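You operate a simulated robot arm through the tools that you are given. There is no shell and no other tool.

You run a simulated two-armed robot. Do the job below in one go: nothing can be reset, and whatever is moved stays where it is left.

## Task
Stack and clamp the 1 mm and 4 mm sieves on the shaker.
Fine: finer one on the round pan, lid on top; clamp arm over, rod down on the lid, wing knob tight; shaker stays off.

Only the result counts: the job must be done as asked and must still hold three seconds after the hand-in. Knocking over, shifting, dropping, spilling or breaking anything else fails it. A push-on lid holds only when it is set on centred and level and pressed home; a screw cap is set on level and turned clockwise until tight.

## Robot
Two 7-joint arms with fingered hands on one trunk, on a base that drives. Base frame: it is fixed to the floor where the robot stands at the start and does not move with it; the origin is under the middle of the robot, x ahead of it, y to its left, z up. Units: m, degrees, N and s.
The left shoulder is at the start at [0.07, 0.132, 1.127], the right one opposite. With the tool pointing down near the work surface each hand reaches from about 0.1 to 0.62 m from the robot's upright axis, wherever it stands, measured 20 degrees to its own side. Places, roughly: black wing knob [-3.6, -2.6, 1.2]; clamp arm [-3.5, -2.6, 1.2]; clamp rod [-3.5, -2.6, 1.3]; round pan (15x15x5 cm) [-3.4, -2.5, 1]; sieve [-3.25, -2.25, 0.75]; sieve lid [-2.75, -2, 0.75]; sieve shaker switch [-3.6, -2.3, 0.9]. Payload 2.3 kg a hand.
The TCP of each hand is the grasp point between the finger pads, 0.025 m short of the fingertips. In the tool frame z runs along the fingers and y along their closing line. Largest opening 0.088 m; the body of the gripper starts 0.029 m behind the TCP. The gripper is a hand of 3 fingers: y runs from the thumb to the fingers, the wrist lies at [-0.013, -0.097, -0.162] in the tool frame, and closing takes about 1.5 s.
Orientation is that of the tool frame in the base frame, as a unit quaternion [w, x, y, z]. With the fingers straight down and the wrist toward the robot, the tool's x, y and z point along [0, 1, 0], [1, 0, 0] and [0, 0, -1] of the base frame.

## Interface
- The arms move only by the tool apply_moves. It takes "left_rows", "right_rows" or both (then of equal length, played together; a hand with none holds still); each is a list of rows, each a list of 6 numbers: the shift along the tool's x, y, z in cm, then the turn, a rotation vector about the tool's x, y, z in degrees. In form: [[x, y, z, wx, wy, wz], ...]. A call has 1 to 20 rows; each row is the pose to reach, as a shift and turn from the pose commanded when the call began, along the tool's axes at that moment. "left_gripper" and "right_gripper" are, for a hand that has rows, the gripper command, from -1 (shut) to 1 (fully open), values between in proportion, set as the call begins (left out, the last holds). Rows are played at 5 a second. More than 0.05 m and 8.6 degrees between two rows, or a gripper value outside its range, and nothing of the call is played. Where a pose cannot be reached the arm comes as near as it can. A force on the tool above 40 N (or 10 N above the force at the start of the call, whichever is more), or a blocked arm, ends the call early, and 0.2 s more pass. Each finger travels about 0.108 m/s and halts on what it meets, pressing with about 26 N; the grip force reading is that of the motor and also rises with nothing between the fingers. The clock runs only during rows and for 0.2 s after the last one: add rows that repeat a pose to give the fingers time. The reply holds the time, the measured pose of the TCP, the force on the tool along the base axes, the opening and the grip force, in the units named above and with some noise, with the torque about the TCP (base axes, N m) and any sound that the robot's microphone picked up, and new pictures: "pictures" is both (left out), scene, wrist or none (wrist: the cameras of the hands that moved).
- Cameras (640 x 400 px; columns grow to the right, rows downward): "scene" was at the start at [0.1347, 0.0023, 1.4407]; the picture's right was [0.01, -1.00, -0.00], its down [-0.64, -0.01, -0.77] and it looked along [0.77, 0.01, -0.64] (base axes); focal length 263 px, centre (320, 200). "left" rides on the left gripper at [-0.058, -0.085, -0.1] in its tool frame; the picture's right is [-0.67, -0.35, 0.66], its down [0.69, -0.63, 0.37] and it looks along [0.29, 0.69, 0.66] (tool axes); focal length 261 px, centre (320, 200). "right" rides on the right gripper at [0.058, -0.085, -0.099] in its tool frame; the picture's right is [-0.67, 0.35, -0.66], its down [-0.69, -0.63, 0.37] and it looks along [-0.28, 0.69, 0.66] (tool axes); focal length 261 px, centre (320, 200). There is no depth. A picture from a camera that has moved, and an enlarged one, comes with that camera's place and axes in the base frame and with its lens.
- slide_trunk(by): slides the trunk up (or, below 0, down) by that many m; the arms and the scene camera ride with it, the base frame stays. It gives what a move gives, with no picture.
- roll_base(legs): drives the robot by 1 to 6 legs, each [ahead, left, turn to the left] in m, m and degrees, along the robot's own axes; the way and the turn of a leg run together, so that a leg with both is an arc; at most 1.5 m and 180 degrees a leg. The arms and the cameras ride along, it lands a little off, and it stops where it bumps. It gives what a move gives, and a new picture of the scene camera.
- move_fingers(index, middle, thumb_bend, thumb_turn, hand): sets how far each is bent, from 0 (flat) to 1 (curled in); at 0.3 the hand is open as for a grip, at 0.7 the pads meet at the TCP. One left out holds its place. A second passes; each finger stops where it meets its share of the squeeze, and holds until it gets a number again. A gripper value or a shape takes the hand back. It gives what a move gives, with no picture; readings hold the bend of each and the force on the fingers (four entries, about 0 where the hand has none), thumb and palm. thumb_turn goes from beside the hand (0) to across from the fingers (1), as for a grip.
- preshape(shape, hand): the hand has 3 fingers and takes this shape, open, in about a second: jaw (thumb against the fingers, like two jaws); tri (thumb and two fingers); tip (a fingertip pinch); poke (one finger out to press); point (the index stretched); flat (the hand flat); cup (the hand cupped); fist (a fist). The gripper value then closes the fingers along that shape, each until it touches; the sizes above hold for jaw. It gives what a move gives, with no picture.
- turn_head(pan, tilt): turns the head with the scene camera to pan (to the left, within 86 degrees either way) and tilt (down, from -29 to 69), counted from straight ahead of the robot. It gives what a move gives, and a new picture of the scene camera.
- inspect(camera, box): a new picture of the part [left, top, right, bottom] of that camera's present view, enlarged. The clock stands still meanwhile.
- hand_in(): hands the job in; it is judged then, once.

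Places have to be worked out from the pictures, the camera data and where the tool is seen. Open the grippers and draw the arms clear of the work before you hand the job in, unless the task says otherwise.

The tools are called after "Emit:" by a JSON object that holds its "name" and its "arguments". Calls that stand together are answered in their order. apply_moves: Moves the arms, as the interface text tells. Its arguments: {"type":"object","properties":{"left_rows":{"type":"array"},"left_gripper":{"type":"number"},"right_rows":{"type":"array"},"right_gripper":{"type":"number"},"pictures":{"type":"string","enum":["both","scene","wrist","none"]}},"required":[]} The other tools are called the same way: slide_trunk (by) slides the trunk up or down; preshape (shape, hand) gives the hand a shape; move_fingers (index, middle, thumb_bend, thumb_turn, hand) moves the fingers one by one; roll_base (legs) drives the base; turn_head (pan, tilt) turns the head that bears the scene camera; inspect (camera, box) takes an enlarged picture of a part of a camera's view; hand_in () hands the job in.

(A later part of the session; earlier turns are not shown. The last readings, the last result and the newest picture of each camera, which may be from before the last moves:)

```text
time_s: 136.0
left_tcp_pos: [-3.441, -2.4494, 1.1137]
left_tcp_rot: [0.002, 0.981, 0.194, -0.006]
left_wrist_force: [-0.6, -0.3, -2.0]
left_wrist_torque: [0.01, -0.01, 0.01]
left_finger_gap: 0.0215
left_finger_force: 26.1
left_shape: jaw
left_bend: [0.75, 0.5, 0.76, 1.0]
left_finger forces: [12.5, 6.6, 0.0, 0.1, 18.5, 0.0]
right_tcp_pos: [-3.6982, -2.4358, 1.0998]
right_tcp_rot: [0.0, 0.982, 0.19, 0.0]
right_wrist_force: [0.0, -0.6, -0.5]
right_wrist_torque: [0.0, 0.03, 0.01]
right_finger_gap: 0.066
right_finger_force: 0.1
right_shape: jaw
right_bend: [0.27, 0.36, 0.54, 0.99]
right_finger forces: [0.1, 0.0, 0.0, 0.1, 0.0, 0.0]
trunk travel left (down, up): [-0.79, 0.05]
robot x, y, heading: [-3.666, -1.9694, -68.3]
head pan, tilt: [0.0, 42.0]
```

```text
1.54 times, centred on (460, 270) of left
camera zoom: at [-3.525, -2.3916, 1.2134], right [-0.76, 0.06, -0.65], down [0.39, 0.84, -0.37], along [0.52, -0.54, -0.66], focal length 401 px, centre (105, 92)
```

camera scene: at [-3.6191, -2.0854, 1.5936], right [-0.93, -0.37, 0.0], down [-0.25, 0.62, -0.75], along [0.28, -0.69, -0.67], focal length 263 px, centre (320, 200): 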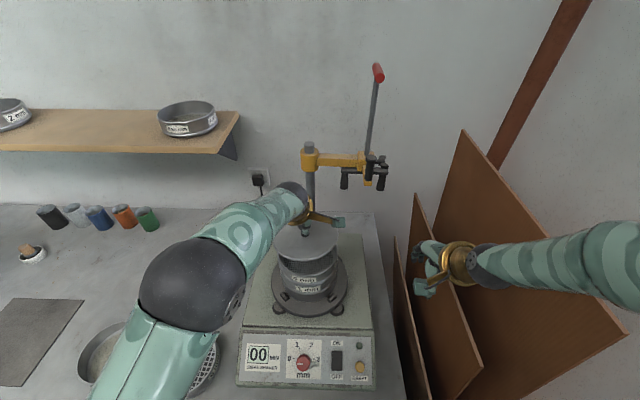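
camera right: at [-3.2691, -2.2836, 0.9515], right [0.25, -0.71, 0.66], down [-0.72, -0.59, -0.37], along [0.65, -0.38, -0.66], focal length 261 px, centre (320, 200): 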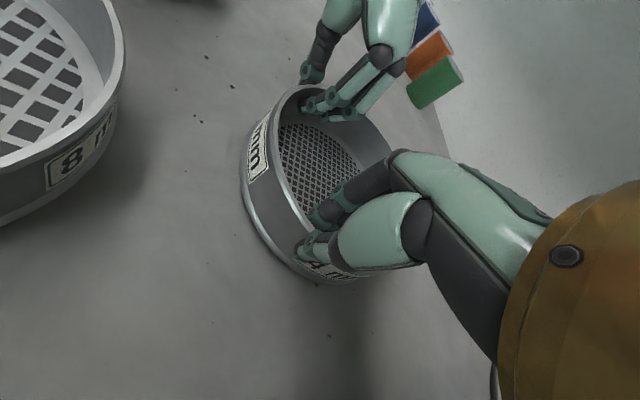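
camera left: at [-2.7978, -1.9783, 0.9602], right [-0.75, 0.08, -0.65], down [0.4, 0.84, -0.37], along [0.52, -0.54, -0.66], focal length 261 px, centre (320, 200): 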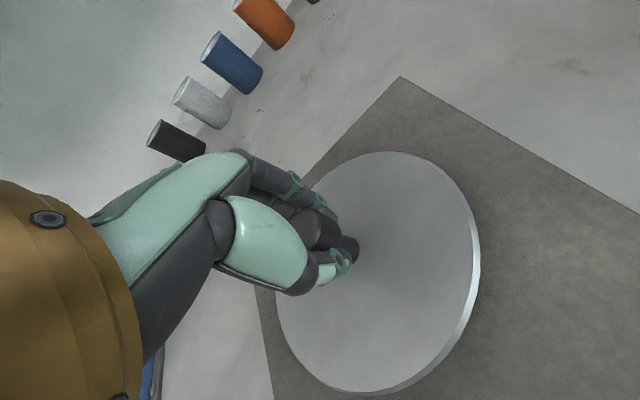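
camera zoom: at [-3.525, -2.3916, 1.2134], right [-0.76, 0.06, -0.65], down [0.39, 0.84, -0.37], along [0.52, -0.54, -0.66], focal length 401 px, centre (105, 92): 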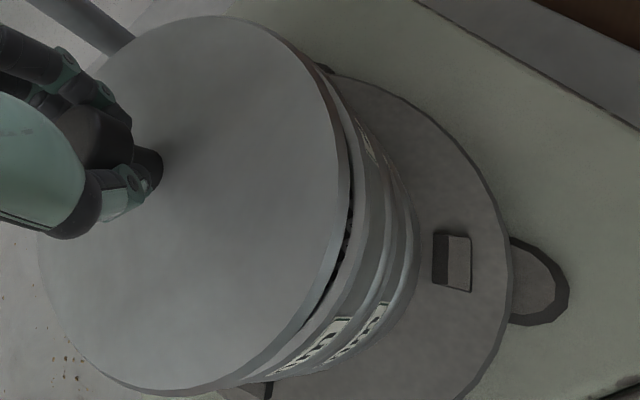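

Gap about 1 cm; I lower 6 mm more and recheck.

Emit:
{"name": "slide_trunk", "arguments": {"by": -0.006}}

Emit:
{"name": "inspect", "arguments": {"camera": "scene", "box": [270, 220, 350, 290]}}

Emit:
{"name": "inspect", "arguments": {"camera": "left", "box": [400, 180, 560, 400]}}

```text
time_s: 136.6
left_tcp_pos: [-3.4411, -2.449, 1.1095]
left_tcp_rot: [0.003, 0.981, 0.193, -0.005]
left_wrist_force: [-1.8, 0.6, -0.2]
left_wrist_torque: [-0.04, -0.08, -0.04]
left_finger_gap: 0.0196
left_finger_force: 26.0
left_shape: jaw
left_bend: [0.75, 0.52, 0.79, 1.0]
left_finger forces: [12.0, 8.0, 0.0, 0.0, 17.6, 0.0]
right_tcp_pos: [-3.6972, -2.4363, 1.0949]
right_tcp_rot: [0.001, 0.982, 0.19, 0.001]
right_wrist_force: [-1.2, 0.2, 0.3]
right_wrist_torque: [0.03, -0.02, 0.03]
right_finger_gap: 0.0657
right_finger_force: 0.1
right_shape: jaw
right_bend: [0.27, 0.36, 0.54, 0.99]
right_finger forces: [0.0, 0.0, 0.0, 0.1, 0.0, 0.1]
trunk travel left (down, up): [-0.784, 0.056]
robot x, y, heading: [-3.6689, -1.9718, -68.5]
head pan, tilt: [0.0, 42.0]
```

```text
5.71 times, centred on (310, 255) of scene
camera zoom: at [-3.6189, -2.0943, 1.5368], right [-0.93, -0.37, 0.0], down [-0.25, 0.62, -0.74], along [0.28, -0.69, -0.67], focal length 1502 px, centre (377, -114)
```

zoom: 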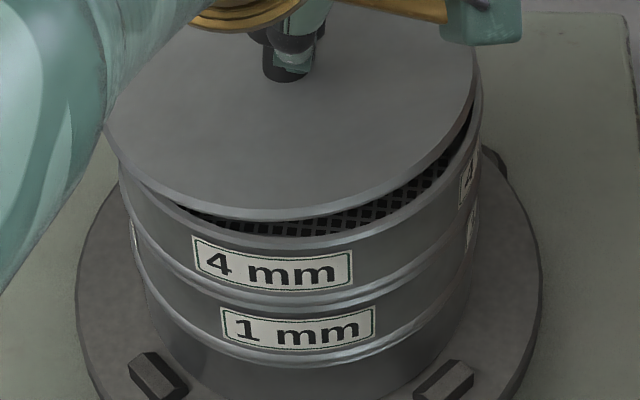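

```text
1.82 times, centred on (480, 290) of left
camera zoom: at [-3.5259, -2.3911, 1.2078], right [-0.76, 0.06, -0.65], down [0.39, 0.84, -0.38], along [0.52, -0.54, -0.66], focal length 474 px, centre (29, 36)
```

zoom: 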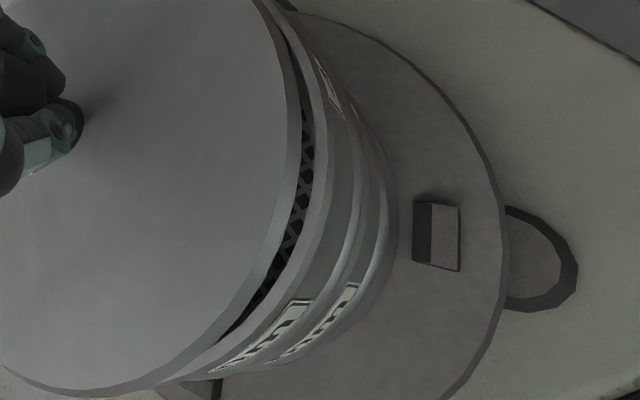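

The lid touched early on one side (load is carried, and a gap remains at the front-right), so it is not level. I raise 1.2 cm and examine its tilt.

Emit:
{"name": "slide_trunk", "arguments": {"by": 0.012}}

Emit:
{"name": "inspect", "arguments": {"camera": "scene", "box": [260, 190, 360, 280]}}

Emit:
{"name": "inspect", "arguments": {"camera": "left", "box": [240, 120, 600, 400]}}

```text
time_s: 137.2
left_tcp_pos: [-3.44, -2.449, 1.1201]
left_tcp_rot: [0.002, 0.981, 0.195, -0.005]
left_wrist_force: [-0.1, 1.1, -0.8]
left_wrist_torque: [-0.01, 0.0, 0.03]
left_finger_gap: 0.0194
left_finger_force: 25.8
left_shape: jaw
left_bend: [0.75, 0.52, 0.79, 1.0]
left_finger forces: [11.3, 7.5, 0.0, 0.1, 16.3, 0.1]
right_tcp_pos: [-3.6981, -2.4355, 1.107]
right_tcp_rot: [0.0, 0.982, 0.19, -0.001]
right_wrist_force: [0.7, 0.1, 0.0]
right_wrist_torque: [-0.01, 0.02, -0.02]
right_finger_gap: 0.0658
right_finger_force: 0.1
right_shape: jaw
right_bend: [0.27, 0.36, 0.54, 0.99]
right_finger forces: [0.1, 0.1, 0.1, 0.0, 0.0, 0.0]
trunk travel left (down, up): [-0.796, 0.044]
robot x, y, heading: [-3.6665, -1.9725, -68.1]
head pan, tilt: [0.0, 42.0]
```

```text
4.44 times, centred on (310, 235) of scene
camera zoom: at [-3.6182, -2.0943, 1.5489], right [-0.93, -0.37, 0.0], down [-0.25, 0.62, -0.74], along [0.28, -0.69, -0.67], focal length 1168 px, centre (364, 44)
```

zoom: 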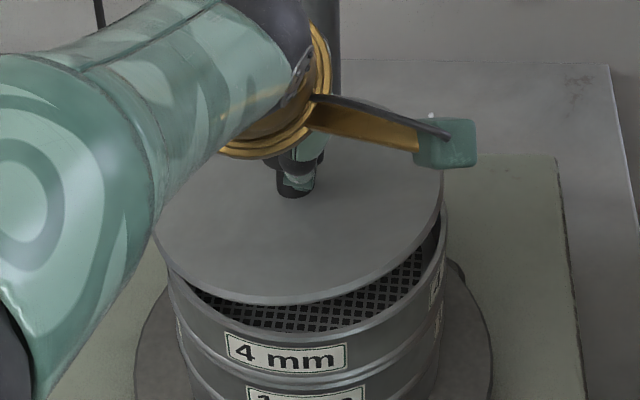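

```text
1.43 times, centred on (420, 260) of left
camera zoom: at [-3.5252, -2.391, 1.2196], right [-0.76, 0.06, -0.65], down [0.39, 0.84, -0.37], along [0.52, -0.54, -0.66], focal length 372 px, centre (177, 114)
```

zoom: 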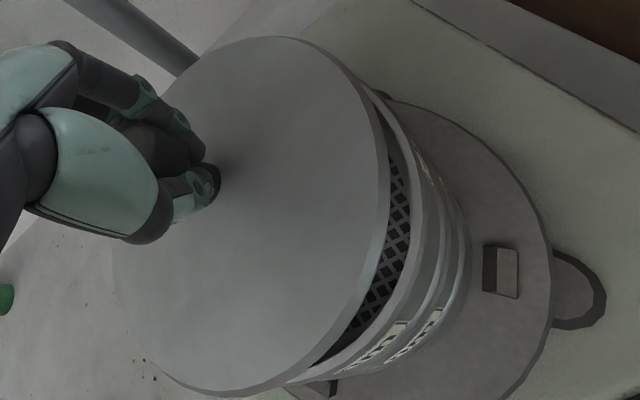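

The lid is about 4 mm too far left relative to the rim (its skirt caught the rim). I shift it 4 mm right and look again.

Emit:
{"name": "apply_moves", "arguments": {"left_rows": [[-0.2, 0, 0, 0, 0, 0], [-0.4, 0, 0, 0, 0, 0], [-0.4, 0, 0, 0, 0, 0]], "pictures": "none"}}

Emit:
{"name": "inspect", "arguments": {"camera": "scene", "box": [260, 190, 360, 280]}}

Emit:
{"name": "inspect", "arguments": {"camera": "left", "box": [240, 120, 600, 400]}}

```text
time_s: 138.0
left_tcp_pos: [-3.4412, -2.4511, 1.1201]
left_tcp_rot: [0.002, 0.981, 0.196, -0.008]
left_wrist_force: [-0.3, 0.0, -2.3]
left_wrist_torque: [0.01, 0.02, 0.02]
left_finger_gap: 0.0195
left_finger_force: 26.1
left_shape: jaw
left_bend: [0.75, 0.52, 0.79, 1.0]
left_finger forces: [11.4, 7.6, 0.1, 0.0, 16.2, 0.0]
right_tcp_pos: [-3.6978, -2.4354, 1.106]
right_tcp_rot: [0.0, 0.982, 0.191, -0.001]
right_wrist_force: [-0.4, -0.3, 0.4]
right_wrist_torque: [-0.01, 0.02, 0.02]
right_finger_gap: 0.0655
right_finger_force: 0.2
right_shape: jaw
right_bend: [0.27, 0.36, 0.54, 0.99]
right_finger forces: [0.1, 0.0, 0.0, 0.0, 0.1, 0.1]
trunk travel left (down, up): [-0.796, 0.044]
robot x, y, heading: [-3.6672, -1.9715, -68.3]
head pan, tilt: [0.0, 42.0]
```

```text
4.44 times, centred on (310, 235) of scene
camera zoom: at [-3.6178, -2.0948, 1.5487], right [-0.93, -0.37, 0.0], down [-0.25, 0.62, -0.74], along [0.28, -0.69, -0.67], focal length 1168 px, centre (364, 44)
```

zoom: 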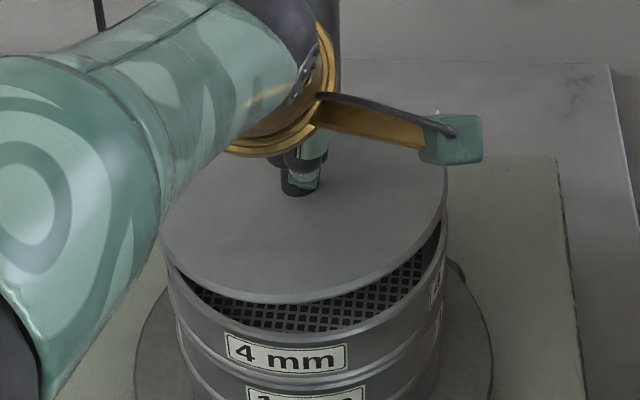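

```text
1.43 times, centred on (420, 260) of left
camera zoom: at [-3.5265, -2.3934, 1.2199], right [-0.76, 0.06, -0.65], down [0.38, 0.84, -0.38], along [0.52, -0.54, -0.66], focal length 372 px, centre (177, 114)
```

zoom: 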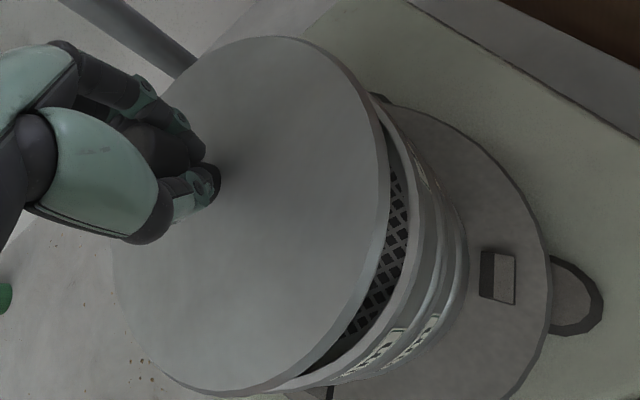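

Now the lid is within about 1.5 mm. I lower again: 8 mm, then in 2 mm steps, watching where contact happens.

Emit:
{"name": "slide_trunk", "arguments": {"by": -0.008}}

Emit:
{"name": "slide_trunk", "arguments": {"by": -0.003}}

Emit:
{"name": "slide_trunk", "arguments": {"by": -0.003}}

Emit:
{"name": "inspect", "arguments": {"camera": "scene", "box": [260, 200, 360, 290]}}

Emit:
{"name": "inspect", "arguments": {"camera": "left", "box": [240, 120, 600, 400]}}

```text
time_s: 138.5
left_tcp_pos: [-3.442, -2.4496, 1.1123]
left_tcp_rot: [0.001, 0.981, 0.196, -0.007]
left_wrist_force: [-0.6, 0.0, -1.9]
left_wrist_torque: [0.01, 0.02, 0.02]
left_finger_gap: 0.0196
left_finger_force: 26.5
left_shape: jaw
left_bend: [0.75, 0.52, 0.79, 1.0]
left_finger forces: [11.3, 7.6, 0.0, 0.0, 16.3, 0.0]
right_tcp_pos: [-3.6981, -2.4362, 1.0976]
right_tcp_rot: [-0.001, 0.982, 0.191, 0.001]
right_wrist_force: [-0.6, -0.3, 0.0]
right_wrist_torque: [-0.01, -0.01, 0.02]
right_finger_gap: 0.0656
right_finger_force: 0.1
right_shape: jaw
right_bend: [0.27, 0.36, 0.54, 0.99]
right_finger forces: [0.0, 0.1, 0.0, 0.0, 0.0, 0.0]
trunk travel left (down, up): [-0.788, 0.052]
robot x, y, heading: [-3.6702, -1.97, -68.1]
head pan, tilt: [0.0, 42.0]
```

```text
time_s: 139.1
left_tcp_pos: [-3.4427, -2.4508, 1.1106]
left_tcp_rot: [0.002, 0.98, 0.197, -0.007]
left_wrist_force: [0.0, 0.5, 0.1]
left_wrist_torque: [-0.05, -0.06, 0.0]
left_finger_gap: 0.0192
left_finger_force: 26.1
left_shape: jaw
left_bend: [0.75, 0.52, 0.79, 1.0]
left_finger forces: [11.4, 7.6, 0.1, 0.0, 16.8, 0.0]
right_tcp_pos: [-3.6975, -2.4356, 1.0948]
right_tcp_rot: [-0.001, 0.982, 0.191, 0.0]
right_wrist_force: [0.6, -0.4, 0.2]
right_wrist_torque: [0.01, -0.01, -0.01]
right_finger_gap: 0.0657
right_finger_force: 0.1
right_shape: jaw
right_bend: [0.27, 0.36, 0.54, 0.99]
right_finger forces: [0.0, 0.0, 0.1, 0.0, 0.0, 0.1]
trunk travel left (down, up): [-0.785, 0.055]
robot x, y, heading: [-3.668, -1.9732, -68.2]
head pan, tilt: [0.0, 42.0]
```

```text
time_s: 139.6
left_tcp_pos: [-3.4427, -2.4509, 1.1072]
left_tcp_rot: [0.003, 0.98, 0.197, -0.008]
left_wrist_force: [-0.7, 0.5, 0.3]
left_wrist_torque: [-0.05, -0.1, 0.02]
left_finger_gap: 0.0196
left_finger_force: 26.1
left_shape: jaw
left_bend: [0.75, 0.52, 0.79, 1.0]
left_finger forces: [11.5, 8.4, 0.1, 0.0, 17.9, 0.0]
right_tcp_pos: [-3.6977, -2.436, 1.0913]
right_tcp_rot: [0.0, 0.982, 0.19, 0.0]
right_wrist_force: [-0.5, -0.1, 0.1]
right_wrist_torque: [0.02, -0.02, -0.02]
right_finger_gap: 0.0658
right_finger_force: 0.1
right_shape: jaw
right_bend: [0.27, 0.36, 0.54, 0.99]
right_finger forces: [0.1, 0.0, 0.0, 0.1, 0.0, 0.0]
trunk travel left (down, up): [-0.782, 0.058]
robot x, y, heading: [-3.6703, -1.9675, -68.0]
head pan, tilt: [0.0, 42.0]
```

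```text
4.44 times, centred on (310, 245) of scene
camera zoom: at [-3.6186, -2.094, 1.5348], right [-0.93, -0.37, 0.0], down [-0.25, 0.62, -0.74], along [0.28, -0.69, -0.67], focal length 1168 px, centre (364, 0)
```

zoom: 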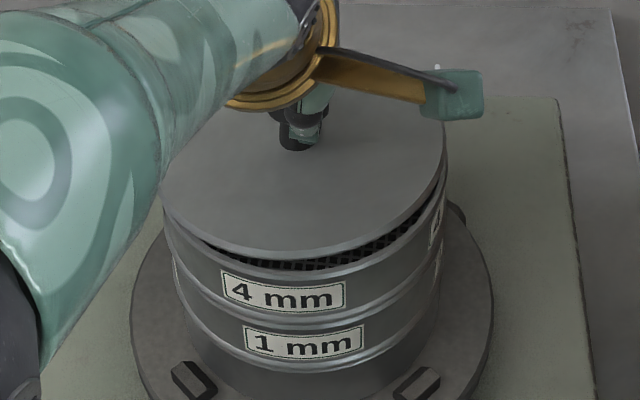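

```text
1.43 times, centred on (420, 260) of left
camera zoom: at [-3.5275, -2.3928, 1.2067], right [-0.76, 0.06, -0.65], down [0.39, 0.84, -0.38], along [0.52, -0.54, -0.66], focal length 372 px, centre (177, 114)
```

zoom: 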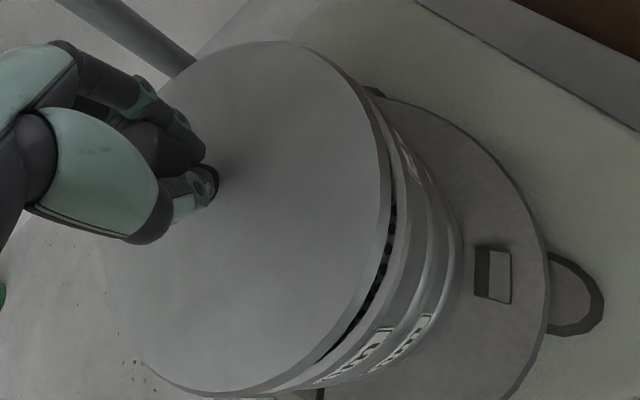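

The lid touches at the back-left first and pivots toward level as I lower. I continue in 2 mm steps.

Emit:
{"name": "slide_trunk", "arguments": {"by": -0.002}}

Emit:
{"name": "slide_trunk", "arguments": {"by": -0.002}}

Emit:
{"name": "inspect", "arguments": {"camera": "scene", "box": [260, 200, 360, 290]}}

Emit:
{"name": "inspect", "arguments": {"camera": "left", "box": [240, 120, 600, 400]}}

```text
time_s: 140.1
left_tcp_pos: [-3.4426, -2.4496, 1.1054]
left_tcp_rot: [0.004, 0.98, 0.197, -0.007]
left_wrist_force: [-1.1, 0.1, 0.9]
left_wrist_torque: [-0.06, -0.14, -0.02]
left_finger_gap: 0.0199
left_finger_force: 26.3
left_shape: jaw
left_bend: [0.76, 0.52, 0.79, 1.0]
left_finger forces: [11.5, 9.2, 0.1, 0.0, 18.8, 0.1]
right_tcp_pos: [-3.6988, -2.4354, 1.0906]
right_tcp_rot: [0.001, 0.982, 0.19, 0.001]
right_wrist_force: [0.3, -1.1, -0.2]
right_wrist_torque: [0.01, -0.01, 0.0]
right_finger_gap: 0.0656
right_finger_force: 0.0
right_shape: jaw
right_bend: [0.27, 0.36, 0.54, 0.99]
right_finger forces: [0.0, 0.0, 0.1, 0.1, 0.0, 0.1]
trunk travel left (down, up): [-0.78, 0.06]
robot x, y, heading: [-3.6693, -1.968, -68.2]
head pan, tilt: [0.0, 42.0]
```

```text
time_s: 140.6
left_tcp_pos: [-3.4435, -2.4502, 1.1029]
left_tcp_rot: [0.003, 0.981, 0.196, -0.007]
left_wrist_force: [-2.3, 1.3, 1.9]
left_wrist_torque: [-0.14, -0.15, -0.01]
left_finger_gap: 0.0193
left_finger_force: 26.1
left_shape: jaw
left_bend: [0.76, 0.51, 0.79, 1.0]
left_finger forces: [11.2, 9.7, 0.0, 0.1, 19.7, 0.1]
right_tcp_pos: [-3.6993, -2.4344, 1.0885]
right_tcp_rot: [0.0, 0.981, 0.192, 0.002]
right_wrist_force: [0.7, -0.4, 0.4]
right_wrist_torque: [-0.03, -0.01, 0.03]
right_finger_gap: 0.0656
right_finger_force: 0.1
right_shape: jaw
right_bend: [0.27, 0.36, 0.54, 0.99]
right_finger forces: [0.0, 0.0, 0.0, 0.0, 0.1, 0.0]
trunk travel left (down, up): [-0.778, 0.062]
robot x, y, heading: [-3.6686, -1.9688, -67.9]
head pan, tilt: [0.0, 42.0]
```

```text
4.44 times, centred on (310, 245) of scene
camera zoom: at [-3.6195, -2.0931, 1.5309], right [-0.93, -0.37, 0.0], down [-0.25, 0.62, -0.74], along [0.28, -0.69, -0.67], focal length 1168 px, centre (364, 0)
```

zoom: 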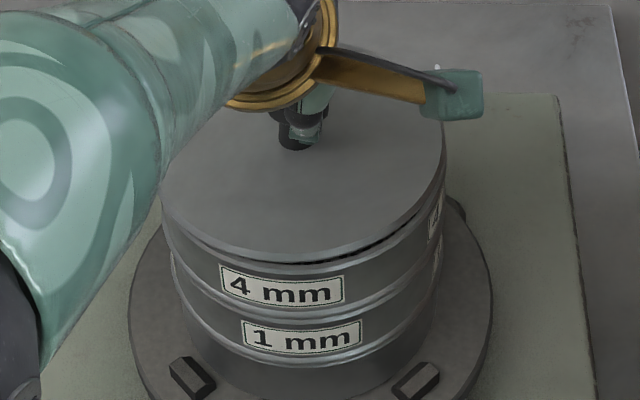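

```text
1.43 times, centred on (420, 260) of left
camera zoom: at [-3.5282, -2.3921, 1.203], right [-0.76, 0.06, -0.65], down [0.39, 0.84, -0.38], along [0.52, -0.54, -0.66], focal length 372 px, centre (177, 114)
```

zoom: 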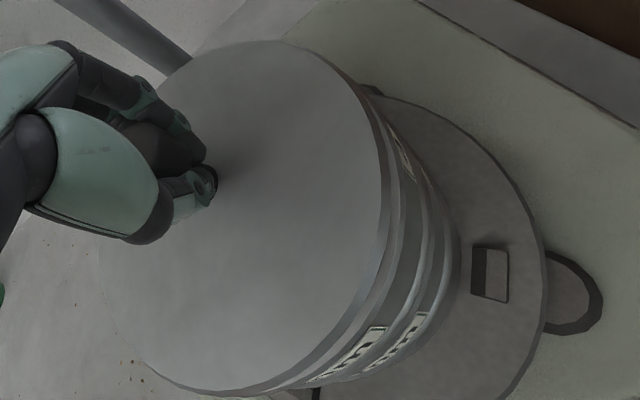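

The lid is nearly flat on the rim. I lower 2 mm more, then release the knob and let it settle.

Emit:
{"name": "slide_trunk", "arguments": {"by": -0.002}}

Emit:
{"name": "apply_moves", "arguments": {"left_rows": [[0, 0, 0, 0, 0, 0], [0, 0, 0, 0, 0, 0], [0, 0, 0, 0, 0, 0], [0, 0, 0, 0, 0, 0]], "left_gripper": 0.2, "pictures": "none"}}

Emit:
{"name": "inspect", "arguments": {"camera": "scene", "box": [260, 200, 360, 290]}}

Emit:
{"name": "inspect", "arguments": {"camera": "left", "box": [240, 120, 600, 400]}}

```text
time_s: 141.1
left_tcp_pos: [-3.4427, -2.4502, 1.102]
left_tcp_rot: [0.003, 0.981, 0.196, -0.007]
left_wrist_force: [-2.7, 0.1, 3.2]
left_wrist_torque: [-0.21, -0.15, -0.03]
left_finger_gap: 0.0197
left_finger_force: 26.0
left_shape: jaw
left_bend: [0.76, 0.51, 0.79, 1.0]
left_finger forces: [11.1, 10.2, 0.0, 0.0, 20.0, 0.0]
right_tcp_pos: [-3.6982, -2.4348, 1.0859]
right_tcp_rot: [0.001, 0.982, 0.191, 0.002]
right_wrist_force: [-0.8, -0.1, 0.2]
right_wrist_torque: [0.01, 0.01, 0.0]
right_finger_gap: 0.0657
right_finger_force: 0.1
right_shape: jaw
right_bend: [0.27, 0.36, 0.54, 0.99]
right_finger forces: [0.0, 0.0, 0.1, 0.0, 0.0, 0.1]
trunk travel left (down, up): [-0.776, 0.064]
robot x, y, heading: [-3.6646, -1.9659, -68.0]
head pan, tilt: [0.0, 42.0]
```

```text
time_s: 142.1
left_tcp_pos: [-3.4413, -2.4512, 1.1002]
left_tcp_rot: [0.002, 0.981, 0.196, -0.008]
left_wrist_force: [1.3, -0.1, 0.3]
left_wrist_torque: [0.01, -0.01, -0.02]
left_finger_gap: 0.0527
left_finger_force: 0.0
left_shape: jaw
left_bend: [0.29, 0.41, 0.65, 1.0]
left_finger forces: [0.0, 0.1, 0.0, 0.0, 0.0, 0.1]
right_tcp_pos: [-3.6974, -2.4347, 1.0862]
right_tcp_rot: [0.001, 0.981, 0.192, 0.001]
right_wrist_force: [0.2, -0.5, -0.8]
right_wrist_torque: [0.0, -0.01, -0.02]
right_finger_gap: 0.0657
right_finger_force: 0.0
right_shape: jaw
right_bend: [0.27, 0.36, 0.54, 0.99]
right_finger forces: [0.0, 0.0, 0.0, 0.1, 0.0, 0.0]
trunk travel left (down, up): [-0.776, 0.064]
robot x, y, heading: [-3.6692, -1.9684, -68.1]
head pan, tilt: [0.0, 42.0]
```

```text
4.44 times, centred on (310, 245) of scene
camera zoom: at [-3.6179, -2.0944, 1.5288], right [-0.93, -0.37, 0.0], down [-0.25, 0.62, -0.74], along [0.28, -0.69, -0.67], focal length 1168 px, centre (364, 0)
```

zoom: 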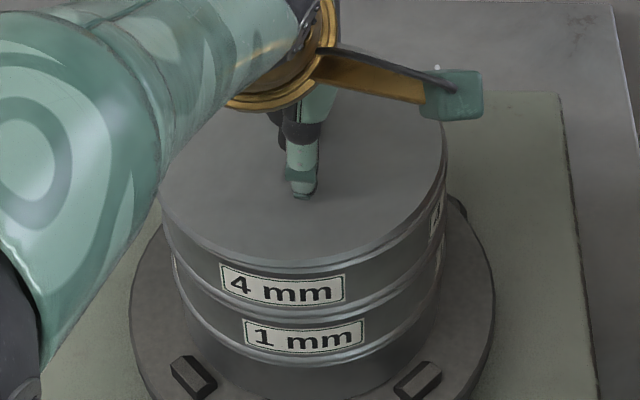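

```text
1.43 times, centred on (420, 260) of left
camera zoom: at [-3.5268, -2.3931, 1.2003], right [-0.76, 0.06, -0.65], down [0.39, 0.84, -0.38], along [0.52, -0.54, -0.66], focal length 372 px, centre (177, 114)
```

zoom: 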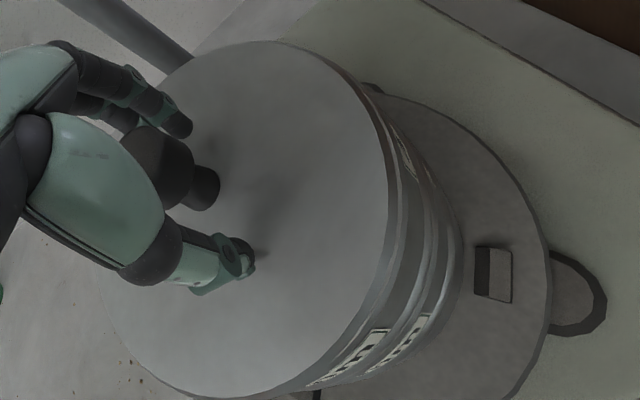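

The lid settled flat and concentric on the 4 mm sieve. I raise the left hand clear, form a fist, and will press the knob down to seat the lid home.

Emit:
{"name": "apply_moves", "arguments": {"left_rows": [[0, 0, -3, 0, 0, 0], [0, 0, -6, 0, 0, 0], [0, 0, -9, 0, 0, 0], [0, 0, -12, 0, 0, 0], [0, 0, -12, 0, 0, 0]], "pictures": "none"}}

Emit:
{"name": "preshape", "arguments": {"hand": "left", "shape": "fist"}}

Emit:
{"name": "inspect", "arguments": {"camera": "scene", "box": [230, 150, 390, 290]}}

Emit:
{"name": "inspect", "arguments": {"camera": "left", "box": [0, 0, 640, 400]}}

```text
time_s: 143.3
left_tcp_pos: [-3.4442, -2.4488, 1.2205]
left_tcp_rot: [0.003, 0.981, 0.192, -0.005]
left_wrist_force: [0.2, -0.5, 0.1]
left_wrist_torque: [-0.02, 0.0, -0.02]
left_finger_gap: 0.0525
left_finger_force: 0.1
left_shape: jaw
left_bend: [0.29, 0.41, 0.65, 1.0]
left_finger forces: [0.0, 0.0, 0.0, 0.1, 0.0, 0.0]
right_tcp_pos: [-3.6961, -2.4347, 1.0871]
right_tcp_rot: [0.0, 0.982, 0.19, 0.0]
right_wrist_force: [1.0, 0.8, 0.6]
right_wrist_torque: [0.0, 0.0, 0.04]
right_finger_gap: 0.0658
right_finger_force: 0.1
right_shape: jaw
right_bend: [0.27, 0.36, 0.54, 0.99]
right_finger forces: [0.0, 0.1, 0.1, 0.0, 0.0, 0.0]
trunk travel left (down, up): [-0.776, 0.064]
robot x, y, heading: [-3.6682, -1.9687, -67.9]
head pan, tilt: [0.0, 42.0]
```

```text
time_s: 144.2
left_tcp_pos: [-3.444, -2.4497, 1.2217]
left_tcp_rot: [0.002, 0.981, 0.193, -0.004]
left_wrist_force: [0.2, -0.3, 0.5]
left_wrist_torque: [-0.03, -0.03, 0.01]
left_finger_gap: 0.0
left_finger_force: 0.1
left_shape: fist
left_bend: [1.0, 1.0, 0.86, 0.85]
left_finger forces: [0.0, 0.0, 0.0, 0.1, 0.1, 0.0]
right_tcp_pos: [-3.6976, -2.436, 1.0866]
right_tcp_rot: [0.001, 0.982, 0.191, 0.0]
right_wrist_force: [0.2, 0.0, -0.1]
right_wrist_torque: [0.03, 0.0, 0.0]
right_finger_gap: 0.0659
right_finger_force: 0.0
right_shape: jaw
right_bend: [0.27, 0.36, 0.54, 0.99]
right_finger forces: [0.0, 0.0, 0.0, 0.0, 0.0, 0.1]
trunk travel left (down, up): [-0.776, 0.064]
robot x, y, heading: [-3.6716, -1.9697, -68.1]
head pan, tilt: [0.0, 42.0]
```

```text
2.86 times, centred on (310, 220) of scene
camera zoom: at [-3.6181, -2.0942, 1.5288], right [-0.93, -0.37, 0.0], down [-0.25, 0.62, -0.74], along [0.28, -0.69, -0.67], focal length 751 px, centre (349, 143)
```

zoom: 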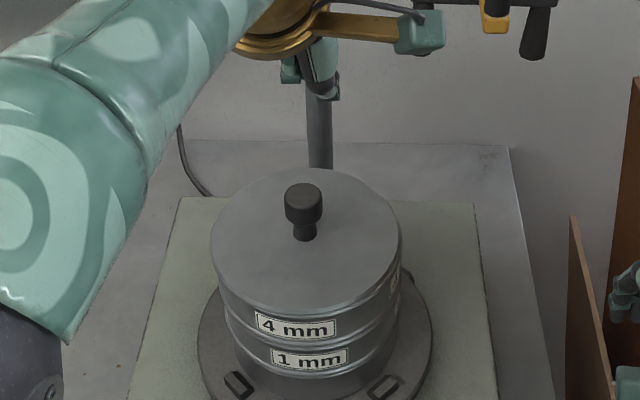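

```text
1.00 times, centred on (320, 200) of left (not enlarged: the box is as wide or as high as the picture)
camera zoom: at [-3.5288, -2.3916, 1.3194], right [-0.76, 0.06, -0.65], down [0.39, 0.84, -0.37], along [0.52, -0.54, -0.66], focal length 261 px, centre (320, 200)
```

zoom: 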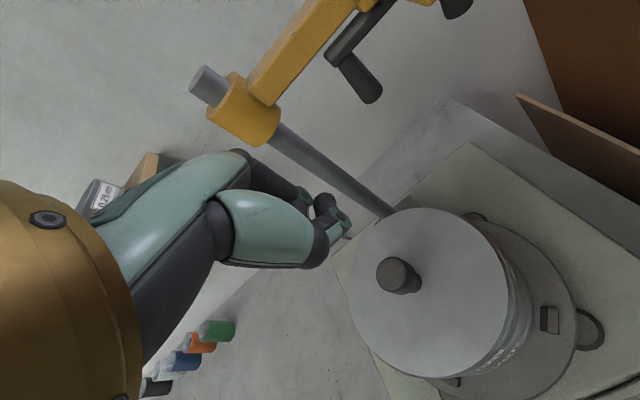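

The lid sits nicely. I lower the fist toward the knob, first 7 cm, then in small steps watching the force.

Emit:
{"name": "apply_moves", "arguments": {"left_rows": [[0, 0, 2.5, 0, 0, 0], [0, 0, 5, 0, 0, 0], [0, 0, 7, 0, 0, 0], [0, 0, 7.5, 0, 0, 0], [0, 0, 8, 0, 0, 0], [0, 0, 8, 0, 0, 0]], "pictures": "wrist"}}

Emit:
{"name": "inspect", "arguments": {"camera": "scene", "box": [250, 170, 370, 270]}}

```text
time_s: 145.6
left_tcp_pos: [-3.4397, -2.4491, 1.1413]
left_tcp_rot: [0.002, 0.98, 0.199, -0.01]
left_wrist_force: [0.6, -0.6, 0.2]
left_wrist_torque: [-0.03, 0.04, 0.02]
left_finger_gap: 0.0
left_finger_force: 0.2
left_shape: fist
left_bend: [1.0, 1.0, 0.86, 0.85]
left_finger forces: [0.0, 0.1, 0.1, 0.0, 0.0, 0.0]
right_tcp_pos: [-3.6968, -2.4362, 1.0873]
right_tcp_rot: [0.0, 0.982, 0.191, 0.001]
right_wrist_force: [-0.8, 0.1, 0.1]
right_wrist_torque: [-0.01, 0.03, -0.02]
right_finger_gap: 0.0655
right_finger_force: 0.0
right_shape: jaw
right_bend: [0.27, 0.36, 0.54, 0.99]
right_finger forces: [0.1, 0.1, 0.0, 0.0, 0.0, 0.0]
trunk travel left (down, up): [-0.776, 0.064]
robot x, y, heading: [-3.6675, -1.9708, -68.2]
head pan, tilt: [0.0, 42.0]
camera left: at [-3.5244, -2.3927, 1.2401], right [-0.76, 0.06, -0.64], down [0.38, 0.84, -0.38], along [0.52, -0.53, -0.67], focal length 261 px, centre (320, 200)
```

left: 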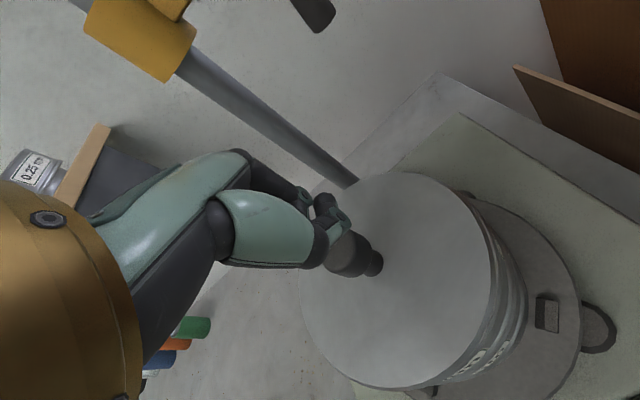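

```text
4.00 times, centred on (310, 220) of scene
camera zoom: at [-3.618, -2.0942, 1.5288], right [-0.93, -0.37, 0.0], down [-0.25, 0.62, -0.74], along [0.28, -0.69, -0.67], focal length 1052 px, centre (360, 120)
```

zoom: 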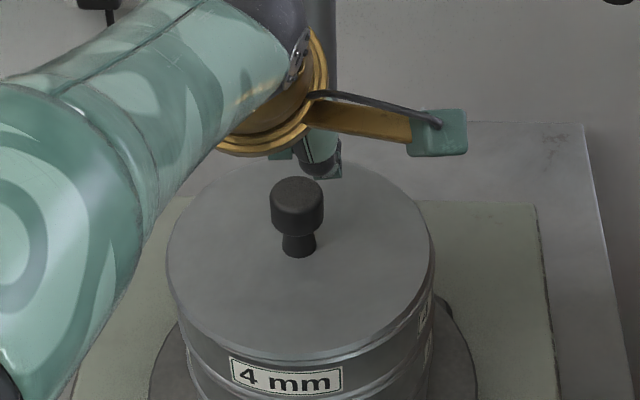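

Not in contact yet. I continue down in 5 mm rows up to 4 cm; the call stops by itself if the force rises too high.

Emit:
{"name": "apply_moves", "arguments": {"left_rows": [[0, 0, 0.5, 0, 0, 0], [0, 0, 1.0, 0, 0, 0], [0, 0, 1.5, 0, 0, 0], [0, 0, 2.0, 0, 0, 0]], "pictures": "none"}}

Emit:
{"name": "inspect", "arguments": {"camera": "scene", "box": [250, 170, 370, 270]}}

Emit:
{"name": "inspect", "arguments": {"camera": "left", "box": [220, 120, 440, 320]}}

```text
time_s: 146.6
left_tcp_pos: [-3.4389, -2.4503, 1.1221]
left_tcp_rot: [0.004, 0.98, 0.2, -0.01]
left_wrist_force: [0.0, 0.0, 0.7]
left_wrist_torque: [0.01, 0.02, -0.05]
left_finger_gap: 0.0
left_finger_force: 0.1
left_shape: fist
left_bend: [1.0, 1.0, 0.86, 0.85]
left_finger forces: [0.0, 0.1, 0.0, 0.0, 0.0, 0.0]
right_tcp_pos: [-3.6975, -2.4353, 1.0858]
right_tcp_rot: [0.0, 0.982, 0.191, -0.001]
right_wrist_force: [0.4, 0.9, 0.3]
right_wrist_torque: [0.02, 0.01, 0.05]
right_finger_gap: 0.0658
right_finger_force: 0.1
right_shape: jaw
right_bend: [0.27, 0.36, 0.54, 0.99]
right_finger forces: [0.0, 0.1, 0.0, 0.0, 0.0, 0.0]
trunk travel left (down, up): [-0.776, 0.064]
robot x, y, heading: [-3.6671, -1.9684, -68.1]
head pan, tilt: [0.0, 42.0]
```

```text
4.00 times, centred on (310, 220) of scene
camera zoom: at [-3.6181, -2.0942, 1.5288], right [-0.93, -0.37, 0.0], down [-0.25, 0.62, -0.74], along [0.28, -0.69, -0.67], focal length 1052 px, centre (360, 120)
```

zoom: 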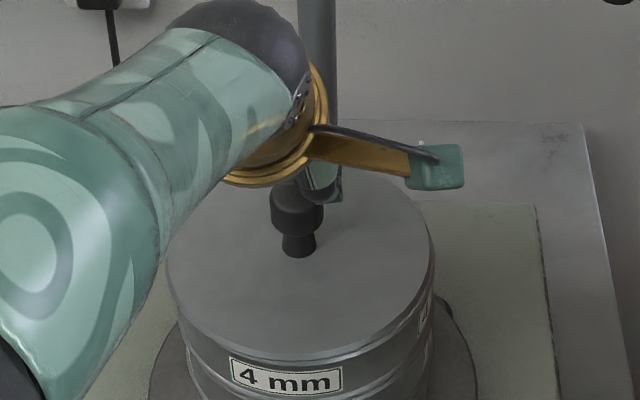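

```text
2.00 times, centred on (330, 220) of left
camera zoom: at [-3.5242, -2.3931, 1.2212], right [-0.76, 0.05, -0.64], down [0.38, 0.84, -0.38], along [0.52, -0.53, -0.67], focal length 521 px, centre (300, 160)
```

zoom: 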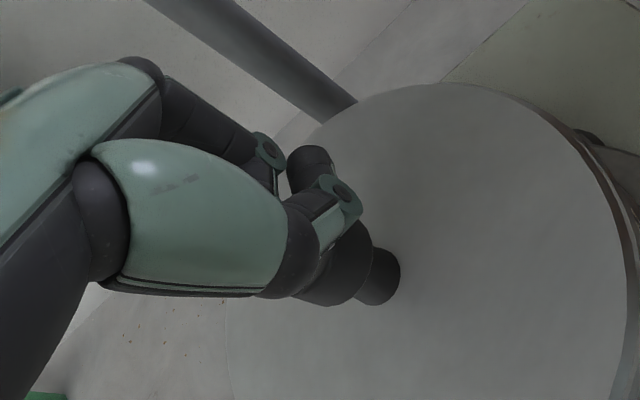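

The fist is not making a clean contact. I raise, change to closed jaw fingertips, and press with those on the knob's top centre instead.

Emit:
{"name": "apply_moves", "arguments": {"left_rows": [[0, 0, -3, 0, 0, 0], [0, 0, -6, 0, 0, 0], [0, 0, -8, 0, 0, 0]], "pictures": "none"}}

Emit:
{"name": "preshape", "arguments": {"hand": "left", "shape": "jaw"}}

Emit:
{"name": "apply_moves", "arguments": {"left_rows": [[0, 0, 0, 0, 0, 0], [0, 0, 0, 0, 0, 0], [0, 0, 0, 0, 0, 0], [0, 0, 0, 0, 0, 0], [0, 0, 0, 0, 0, 0], [0, 0, 0, 0, 0, 0], [0, 0, 0, 0, 0, 0]], "left_gripper": -1, "pictures": "wrist"}}

Emit:
{"name": "inspect", "arguments": {"camera": "scene", "box": [250, 150, 370, 250]}}

```text
time_s: 147.4
left_tcp_pos: [-3.4444, -2.4499, 1.2005]
left_tcp_rot: [0.003, 0.981, 0.193, -0.004]
left_wrist_force: [-0.2, 0.7, 0.8]
left_wrist_torque: [0.04, -0.03, 0.0]
left_finger_gap: 0.0
left_finger_force: 0.1
left_shape: fist
left_bend: [1.0, 1.0, 0.86, 0.85]
left_finger forces: [0.1, 0.1, 0.1, 0.1, 0.1, 0.1]
right_tcp_pos: [-3.6977, -2.4338, 1.0864]
right_tcp_rot: [0.0, 0.982, 0.191, 0.0]
right_wrist_force: [0.3, 0.3, 0.4]
right_wrist_torque: [0.0, 0.02, -0.03]
right_finger_gap: 0.0656
right_finger_force: 0.1
right_shape: jaw
right_bend: [0.27, 0.36, 0.54, 0.99]
right_finger forces: [0.0, 0.0, 0.0, 0.0, 0.0, 0.0]
trunk travel left (down, up): [-0.776, 0.064]
robot x, y, heading: [-3.6677, -1.9747, -68.2]
head pan, tilt: [0.0, 42.0]
```

```text
time_s: 148.3
left_tcp_pos: [-3.4431, -2.4511, 1.2002]
left_tcp_rot: [0.001, 0.981, 0.193, -0.005]
left_wrist_force: [-0.6, -0.3, -0.1]
left_wrist_torque: [-0.03, -0.02, -0.01]
left_finger_gap: 0.0875
left_finger_force: 0.1
left_shape: jaw
left_bend: [0.3, 0.3, 0.3, 0.97]
left_finger forces: [0.0, 0.0, 0.1, 0.0, 0.0, 0.0]
right_tcp_pos: [-3.6978, -2.4348, 1.0862]
right_tcp_rot: [0.0, 0.982, 0.19, 0.0]
right_wrist_force: [0.5, 0.4, -0.7]
right_wrist_torque: [-0.01, -0.02, -0.01]
right_finger_gap: 0.0657
right_finger_force: 0.2
right_shape: jaw
right_bend: [0.27, 0.36, 0.54, 0.99]
right_finger forces: [0.0, 0.1, 0.0, 0.0, 0.1, 0.0]
trunk travel left (down, up): [-0.776, 0.064]
robot x, y, heading: [-3.6679, -1.9719, -68.1]
head pan, tilt: [0.0, 42.0]
```

```text
time_s: 149.9
left_tcp_pos: [-3.4424, -2.4506, 1.2007]
left_tcp_rot: [0.002, 0.981, 0.193, -0.005]
left_wrist_force: [-0.6, 0.0, 1.0]
left_wrist_torque: [-0.03, -0.01, 0.01]
left_finger_gap: 0.0
left_finger_force: 26.6
left_shape: jaw
left_bend: [0.7, 0.7, 0.36, 1.0]
left_finger forces: [0.1, 0.0, 0.1, 0.0, 0.0, 0.0]
right_tcp_pos: [-3.697, -2.4354, 1.0856]
right_tcp_rot: [0.0, 0.982, 0.191, -0.001]
right_wrist_force: [-0.4, -0.2, -0.4]
right_wrist_torque: [-0.02, -0.01, 0.0]
right_finger_gap: 0.0657
right_finger_force: 0.0
right_shape: jaw
right_bend: [0.27, 0.36, 0.54, 0.99]
right_finger forces: [0.1, 0.0, 0.1, 0.0, 0.0, 0.1]
trunk travel left (down, up): [-0.776, 0.064]
robot x, y, heading: [-3.6662, -1.971, -68.4]
head pan, tilt: [0.0, 42.0]
camera left: at [-3.528, -2.3917, 1.2994], right [-0.76, 0.06, -0.65], down [0.39, 0.84, -0.37], along [0.52, -0.54, -0.66], focal length 261 px, centre (320, 200)
```

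left: 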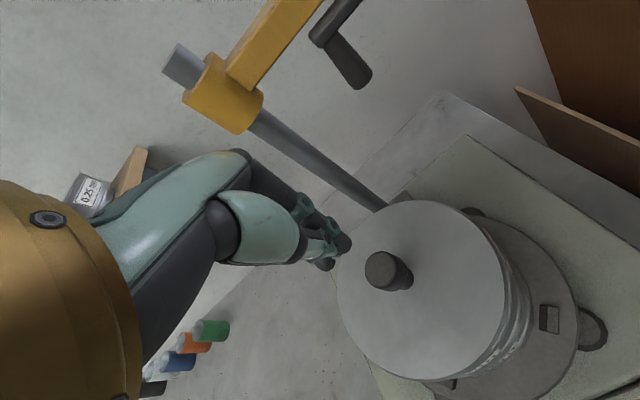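

```text
4.00 times, centred on (310, 200) of scene
camera zoom: at [-3.6181, -2.0941, 1.5288], right [-0.93, -0.37, 0.0], down [-0.25, 0.62, -0.74], along [0.28, -0.69, -0.67], focal length 1052 px, centre (360, 200)
```

zoom: 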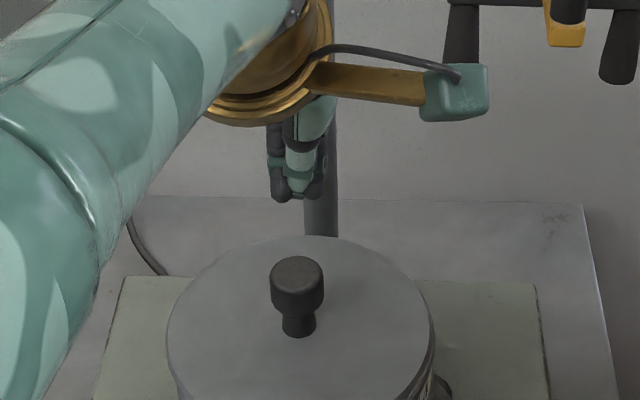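

The knob is about 6 mm ahead of the fingertips. I shift 0.6 cm forward and lower toward contact (expected at TCP z≈1.14).

Emit:
{"name": "apply_moves", "arguments": {"left_rows": [[0, 0.6, 1.5, 0, 0, 0], [0, 0.6, 3, 0, 0, 0], [0, 0.6, 4.5, 0, 0, 0], [0, 0.6, 5.2, 0, 0, 0], [0, 0.6, 5.2, 0, 0, 0]], "pictures": "wrist"}}

Emit:
{"name": "inspect", "arguments": {"camera": "scene", "box": [250, 170, 370, 270]}}

```text
time_s: 151.1
left_tcp_pos: [-3.439, -2.4553, 1.1457]
left_tcp_rot: [0.002, 0.981, 0.195, -0.006]
left_wrist_force: [0.8, 0.4, 0.3]
left_wrist_torque: [0.01, 0.04, -0.01]
left_finger_gap: 0.0
left_finger_force: 25.7
left_shape: jaw
left_bend: [0.7, 0.7, 0.36, 1.0]
left_finger forces: [0.1, 0.1, 0.0, 0.0, 0.0, 0.0]
right_tcp_pos: [-3.6973, -2.4361, 1.0874]
right_tcp_rot: [0.0, 0.982, 0.191, 0.001]
right_wrist_force: [0.3, 0.5, -0.1]
right_wrist_torque: [-0.01, -0.01, -0.01]
right_finger_gap: 0.0653
right_finger_force: 0.1
right_shape: jaw
right_bend: [0.27, 0.36, 0.54, 0.99]
right_finger forces: [0.0, 0.0, 0.0, 0.1, 0.0, 0.0]
trunk travel left (down, up): [-0.776, 0.064]
robot x, y, heading: [-3.6685, -1.9689, -68.2]
head pan, tilt: [0.0, 42.0]
camera left: at [-3.5249, -2.398, 1.2474], right [-0.76, 0.06, -0.65], down [0.39, 0.84, -0.38], along [0.52, -0.54, -0.66], focal length 261 px, centre (320, 200)
```

left: 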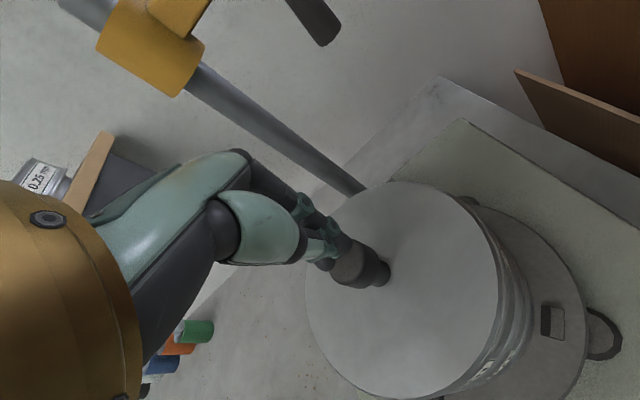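

```text
4.00 times, centred on (310, 220) of scene
camera zoom: at [-3.6181, -2.0942, 1.5288], right [-0.93, -0.37, 0.0], down [-0.25, 0.62, -0.74], along [0.28, -0.69, -0.67], focal length 1052 px, centre (360, 120)
```

zoom: 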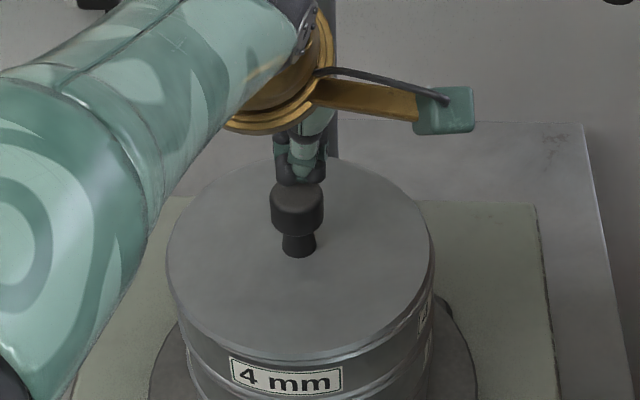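

The tips are right above the knob. I press down in 2.5 mm rows (max 1 cm).

Emit:
{"name": "apply_moves", "arguments": {"left_rows": [[0, 0, 0.25, 0, 0, 0], [0, 0, 0.5, 0, 0, 0], [0, 0, 0.75, 0, 0, 0], [0, 0, 1.0, 0, 0, 0]], "pictures": "none"}}

Emit:
{"name": "inspect", "arguments": {"camera": "scene", "box": [250, 170, 370, 270]}}

```text
time_s: 152.1
left_tcp_pos: [-3.4385, -2.4548, 1.14]
left_tcp_rot: [0.004, 0.981, 0.195, -0.007]
left_wrist_force: [-0.3, -1.1, 4.0]
left_wrist_torque: [0.01, -0.03, -0.03]
left_finger_gap: 0.0
left_finger_force: 25.6
left_shape: jaw
left_bend: [0.7, 0.7, 0.36, 1.0]
left_finger forces: [0.0, 0.0, 0.0, 0.0, 0.1, 0.0]
right_tcp_pos: [-3.6986, -2.4346, 1.0858]
right_tcp_rot: [0.0, 0.982, 0.191, -0.001]
right_wrist_force: [-0.2, -1.2, -0.4]
right_wrist_torque: [0.01, 0.01, 0.0]
right_finger_gap: 0.0656
right_finger_force: 0.1
right_shape: jaw
right_bend: [0.27, 0.36, 0.54, 0.99]
right_finger forces: [0.1, 0.0, 0.1, 0.0, 0.0, 0.1]
trunk travel left (down, up): [-0.776, 0.064]
robot x, y, heading: [-3.661, -1.9721, -68.0]
head pan, tilt: [0.0, 42.0]
```

```text
4.00 times, centred on (310, 220) of scene
camera zoom: at [-3.6186, -2.0933, 1.529], right [-0.93, -0.37, 0.0], down [-0.25, 0.62, -0.74], along [0.28, -0.69, -0.67], focal length 1052 px, centre (360, 120)
```

zoom: 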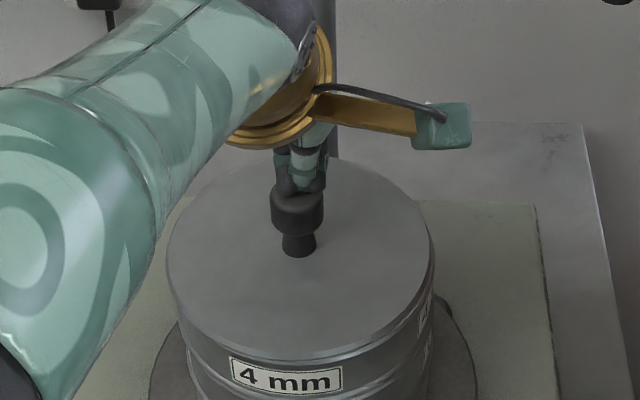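

Contact, 4 N. I press further in steps toward ~25 N.

Emit:
{"name": "apply_moves", "arguments": {"left_rows": [[0, 0, 0.5, 0, 0, 0], [0, 0, 1.0, 0, 0, 0], [0, 0, 1.4, 0, 0, 0], [0, 0, 1.8, 0, 0, 0], [0, 0, 1.8, 0, 0, 0]], "pictures": "none"}}

Emit:
{"name": "inspect", "arguments": {"camera": "scene", "box": [250, 170, 370, 270]}}

```text
time_s: 152.8
left_tcp_pos: [-3.4388, -2.4567, 1.1364]
left_tcp_rot: [0.016, 0.98, 0.199, -0.01]
left_wrist_force: [-1.4, -1.8, 16.6]
left_wrist_torque: [-0.08, 0.07, -0.02]
left_finger_gap: 0.0
left_finger_force: 26.3
left_shape: jaw
left_bend: [0.7, 0.7, 0.72, 1.0]
left_finger forces: [21.2, 0.0, 0.1, 0.0, 0.0, 0.0]
right_tcp_pos: [-3.6993, -2.432, 1.0871]
right_tcp_rot: [0.002, 0.982, 0.19, 0.001]
right_wrist_force: [-0.4, -0.2, 0.4]
right_wrist_torque: [-0.01, 0.0, -0.01]
right_finger_gap: 0.0655
right_finger_force: 0.0
right_shape: jaw
right_bend: [0.27, 0.36, 0.54, 0.99]
right_finger forces: [0.0, 0.0, 0.0, 0.1, 0.0, 0.0]
trunk travel left (down, up): [-0.776, 0.064]
robot x, y, heading: [-3.6643, -1.9697, -68.1]
head pan, tilt: [0.0, 42.0]
stopped in row 3 (left hand): the force on the tool passed its limit at 44 N (the readings are from after the stop); the commanded pose is now the measured one
```

```text
4.00 times, centred on (310, 220) of scene
camera zoom: at [-3.6208, -2.0907, 1.529], right [-0.93, -0.37, 0.0], down [-0.25, 0.62, -0.74], along [0.28, -0.69, -0.67], focal length 1052 px, centre (360, 120)
```

zoom: 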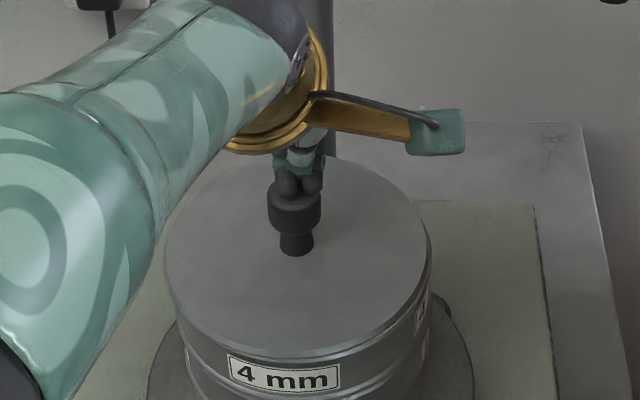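

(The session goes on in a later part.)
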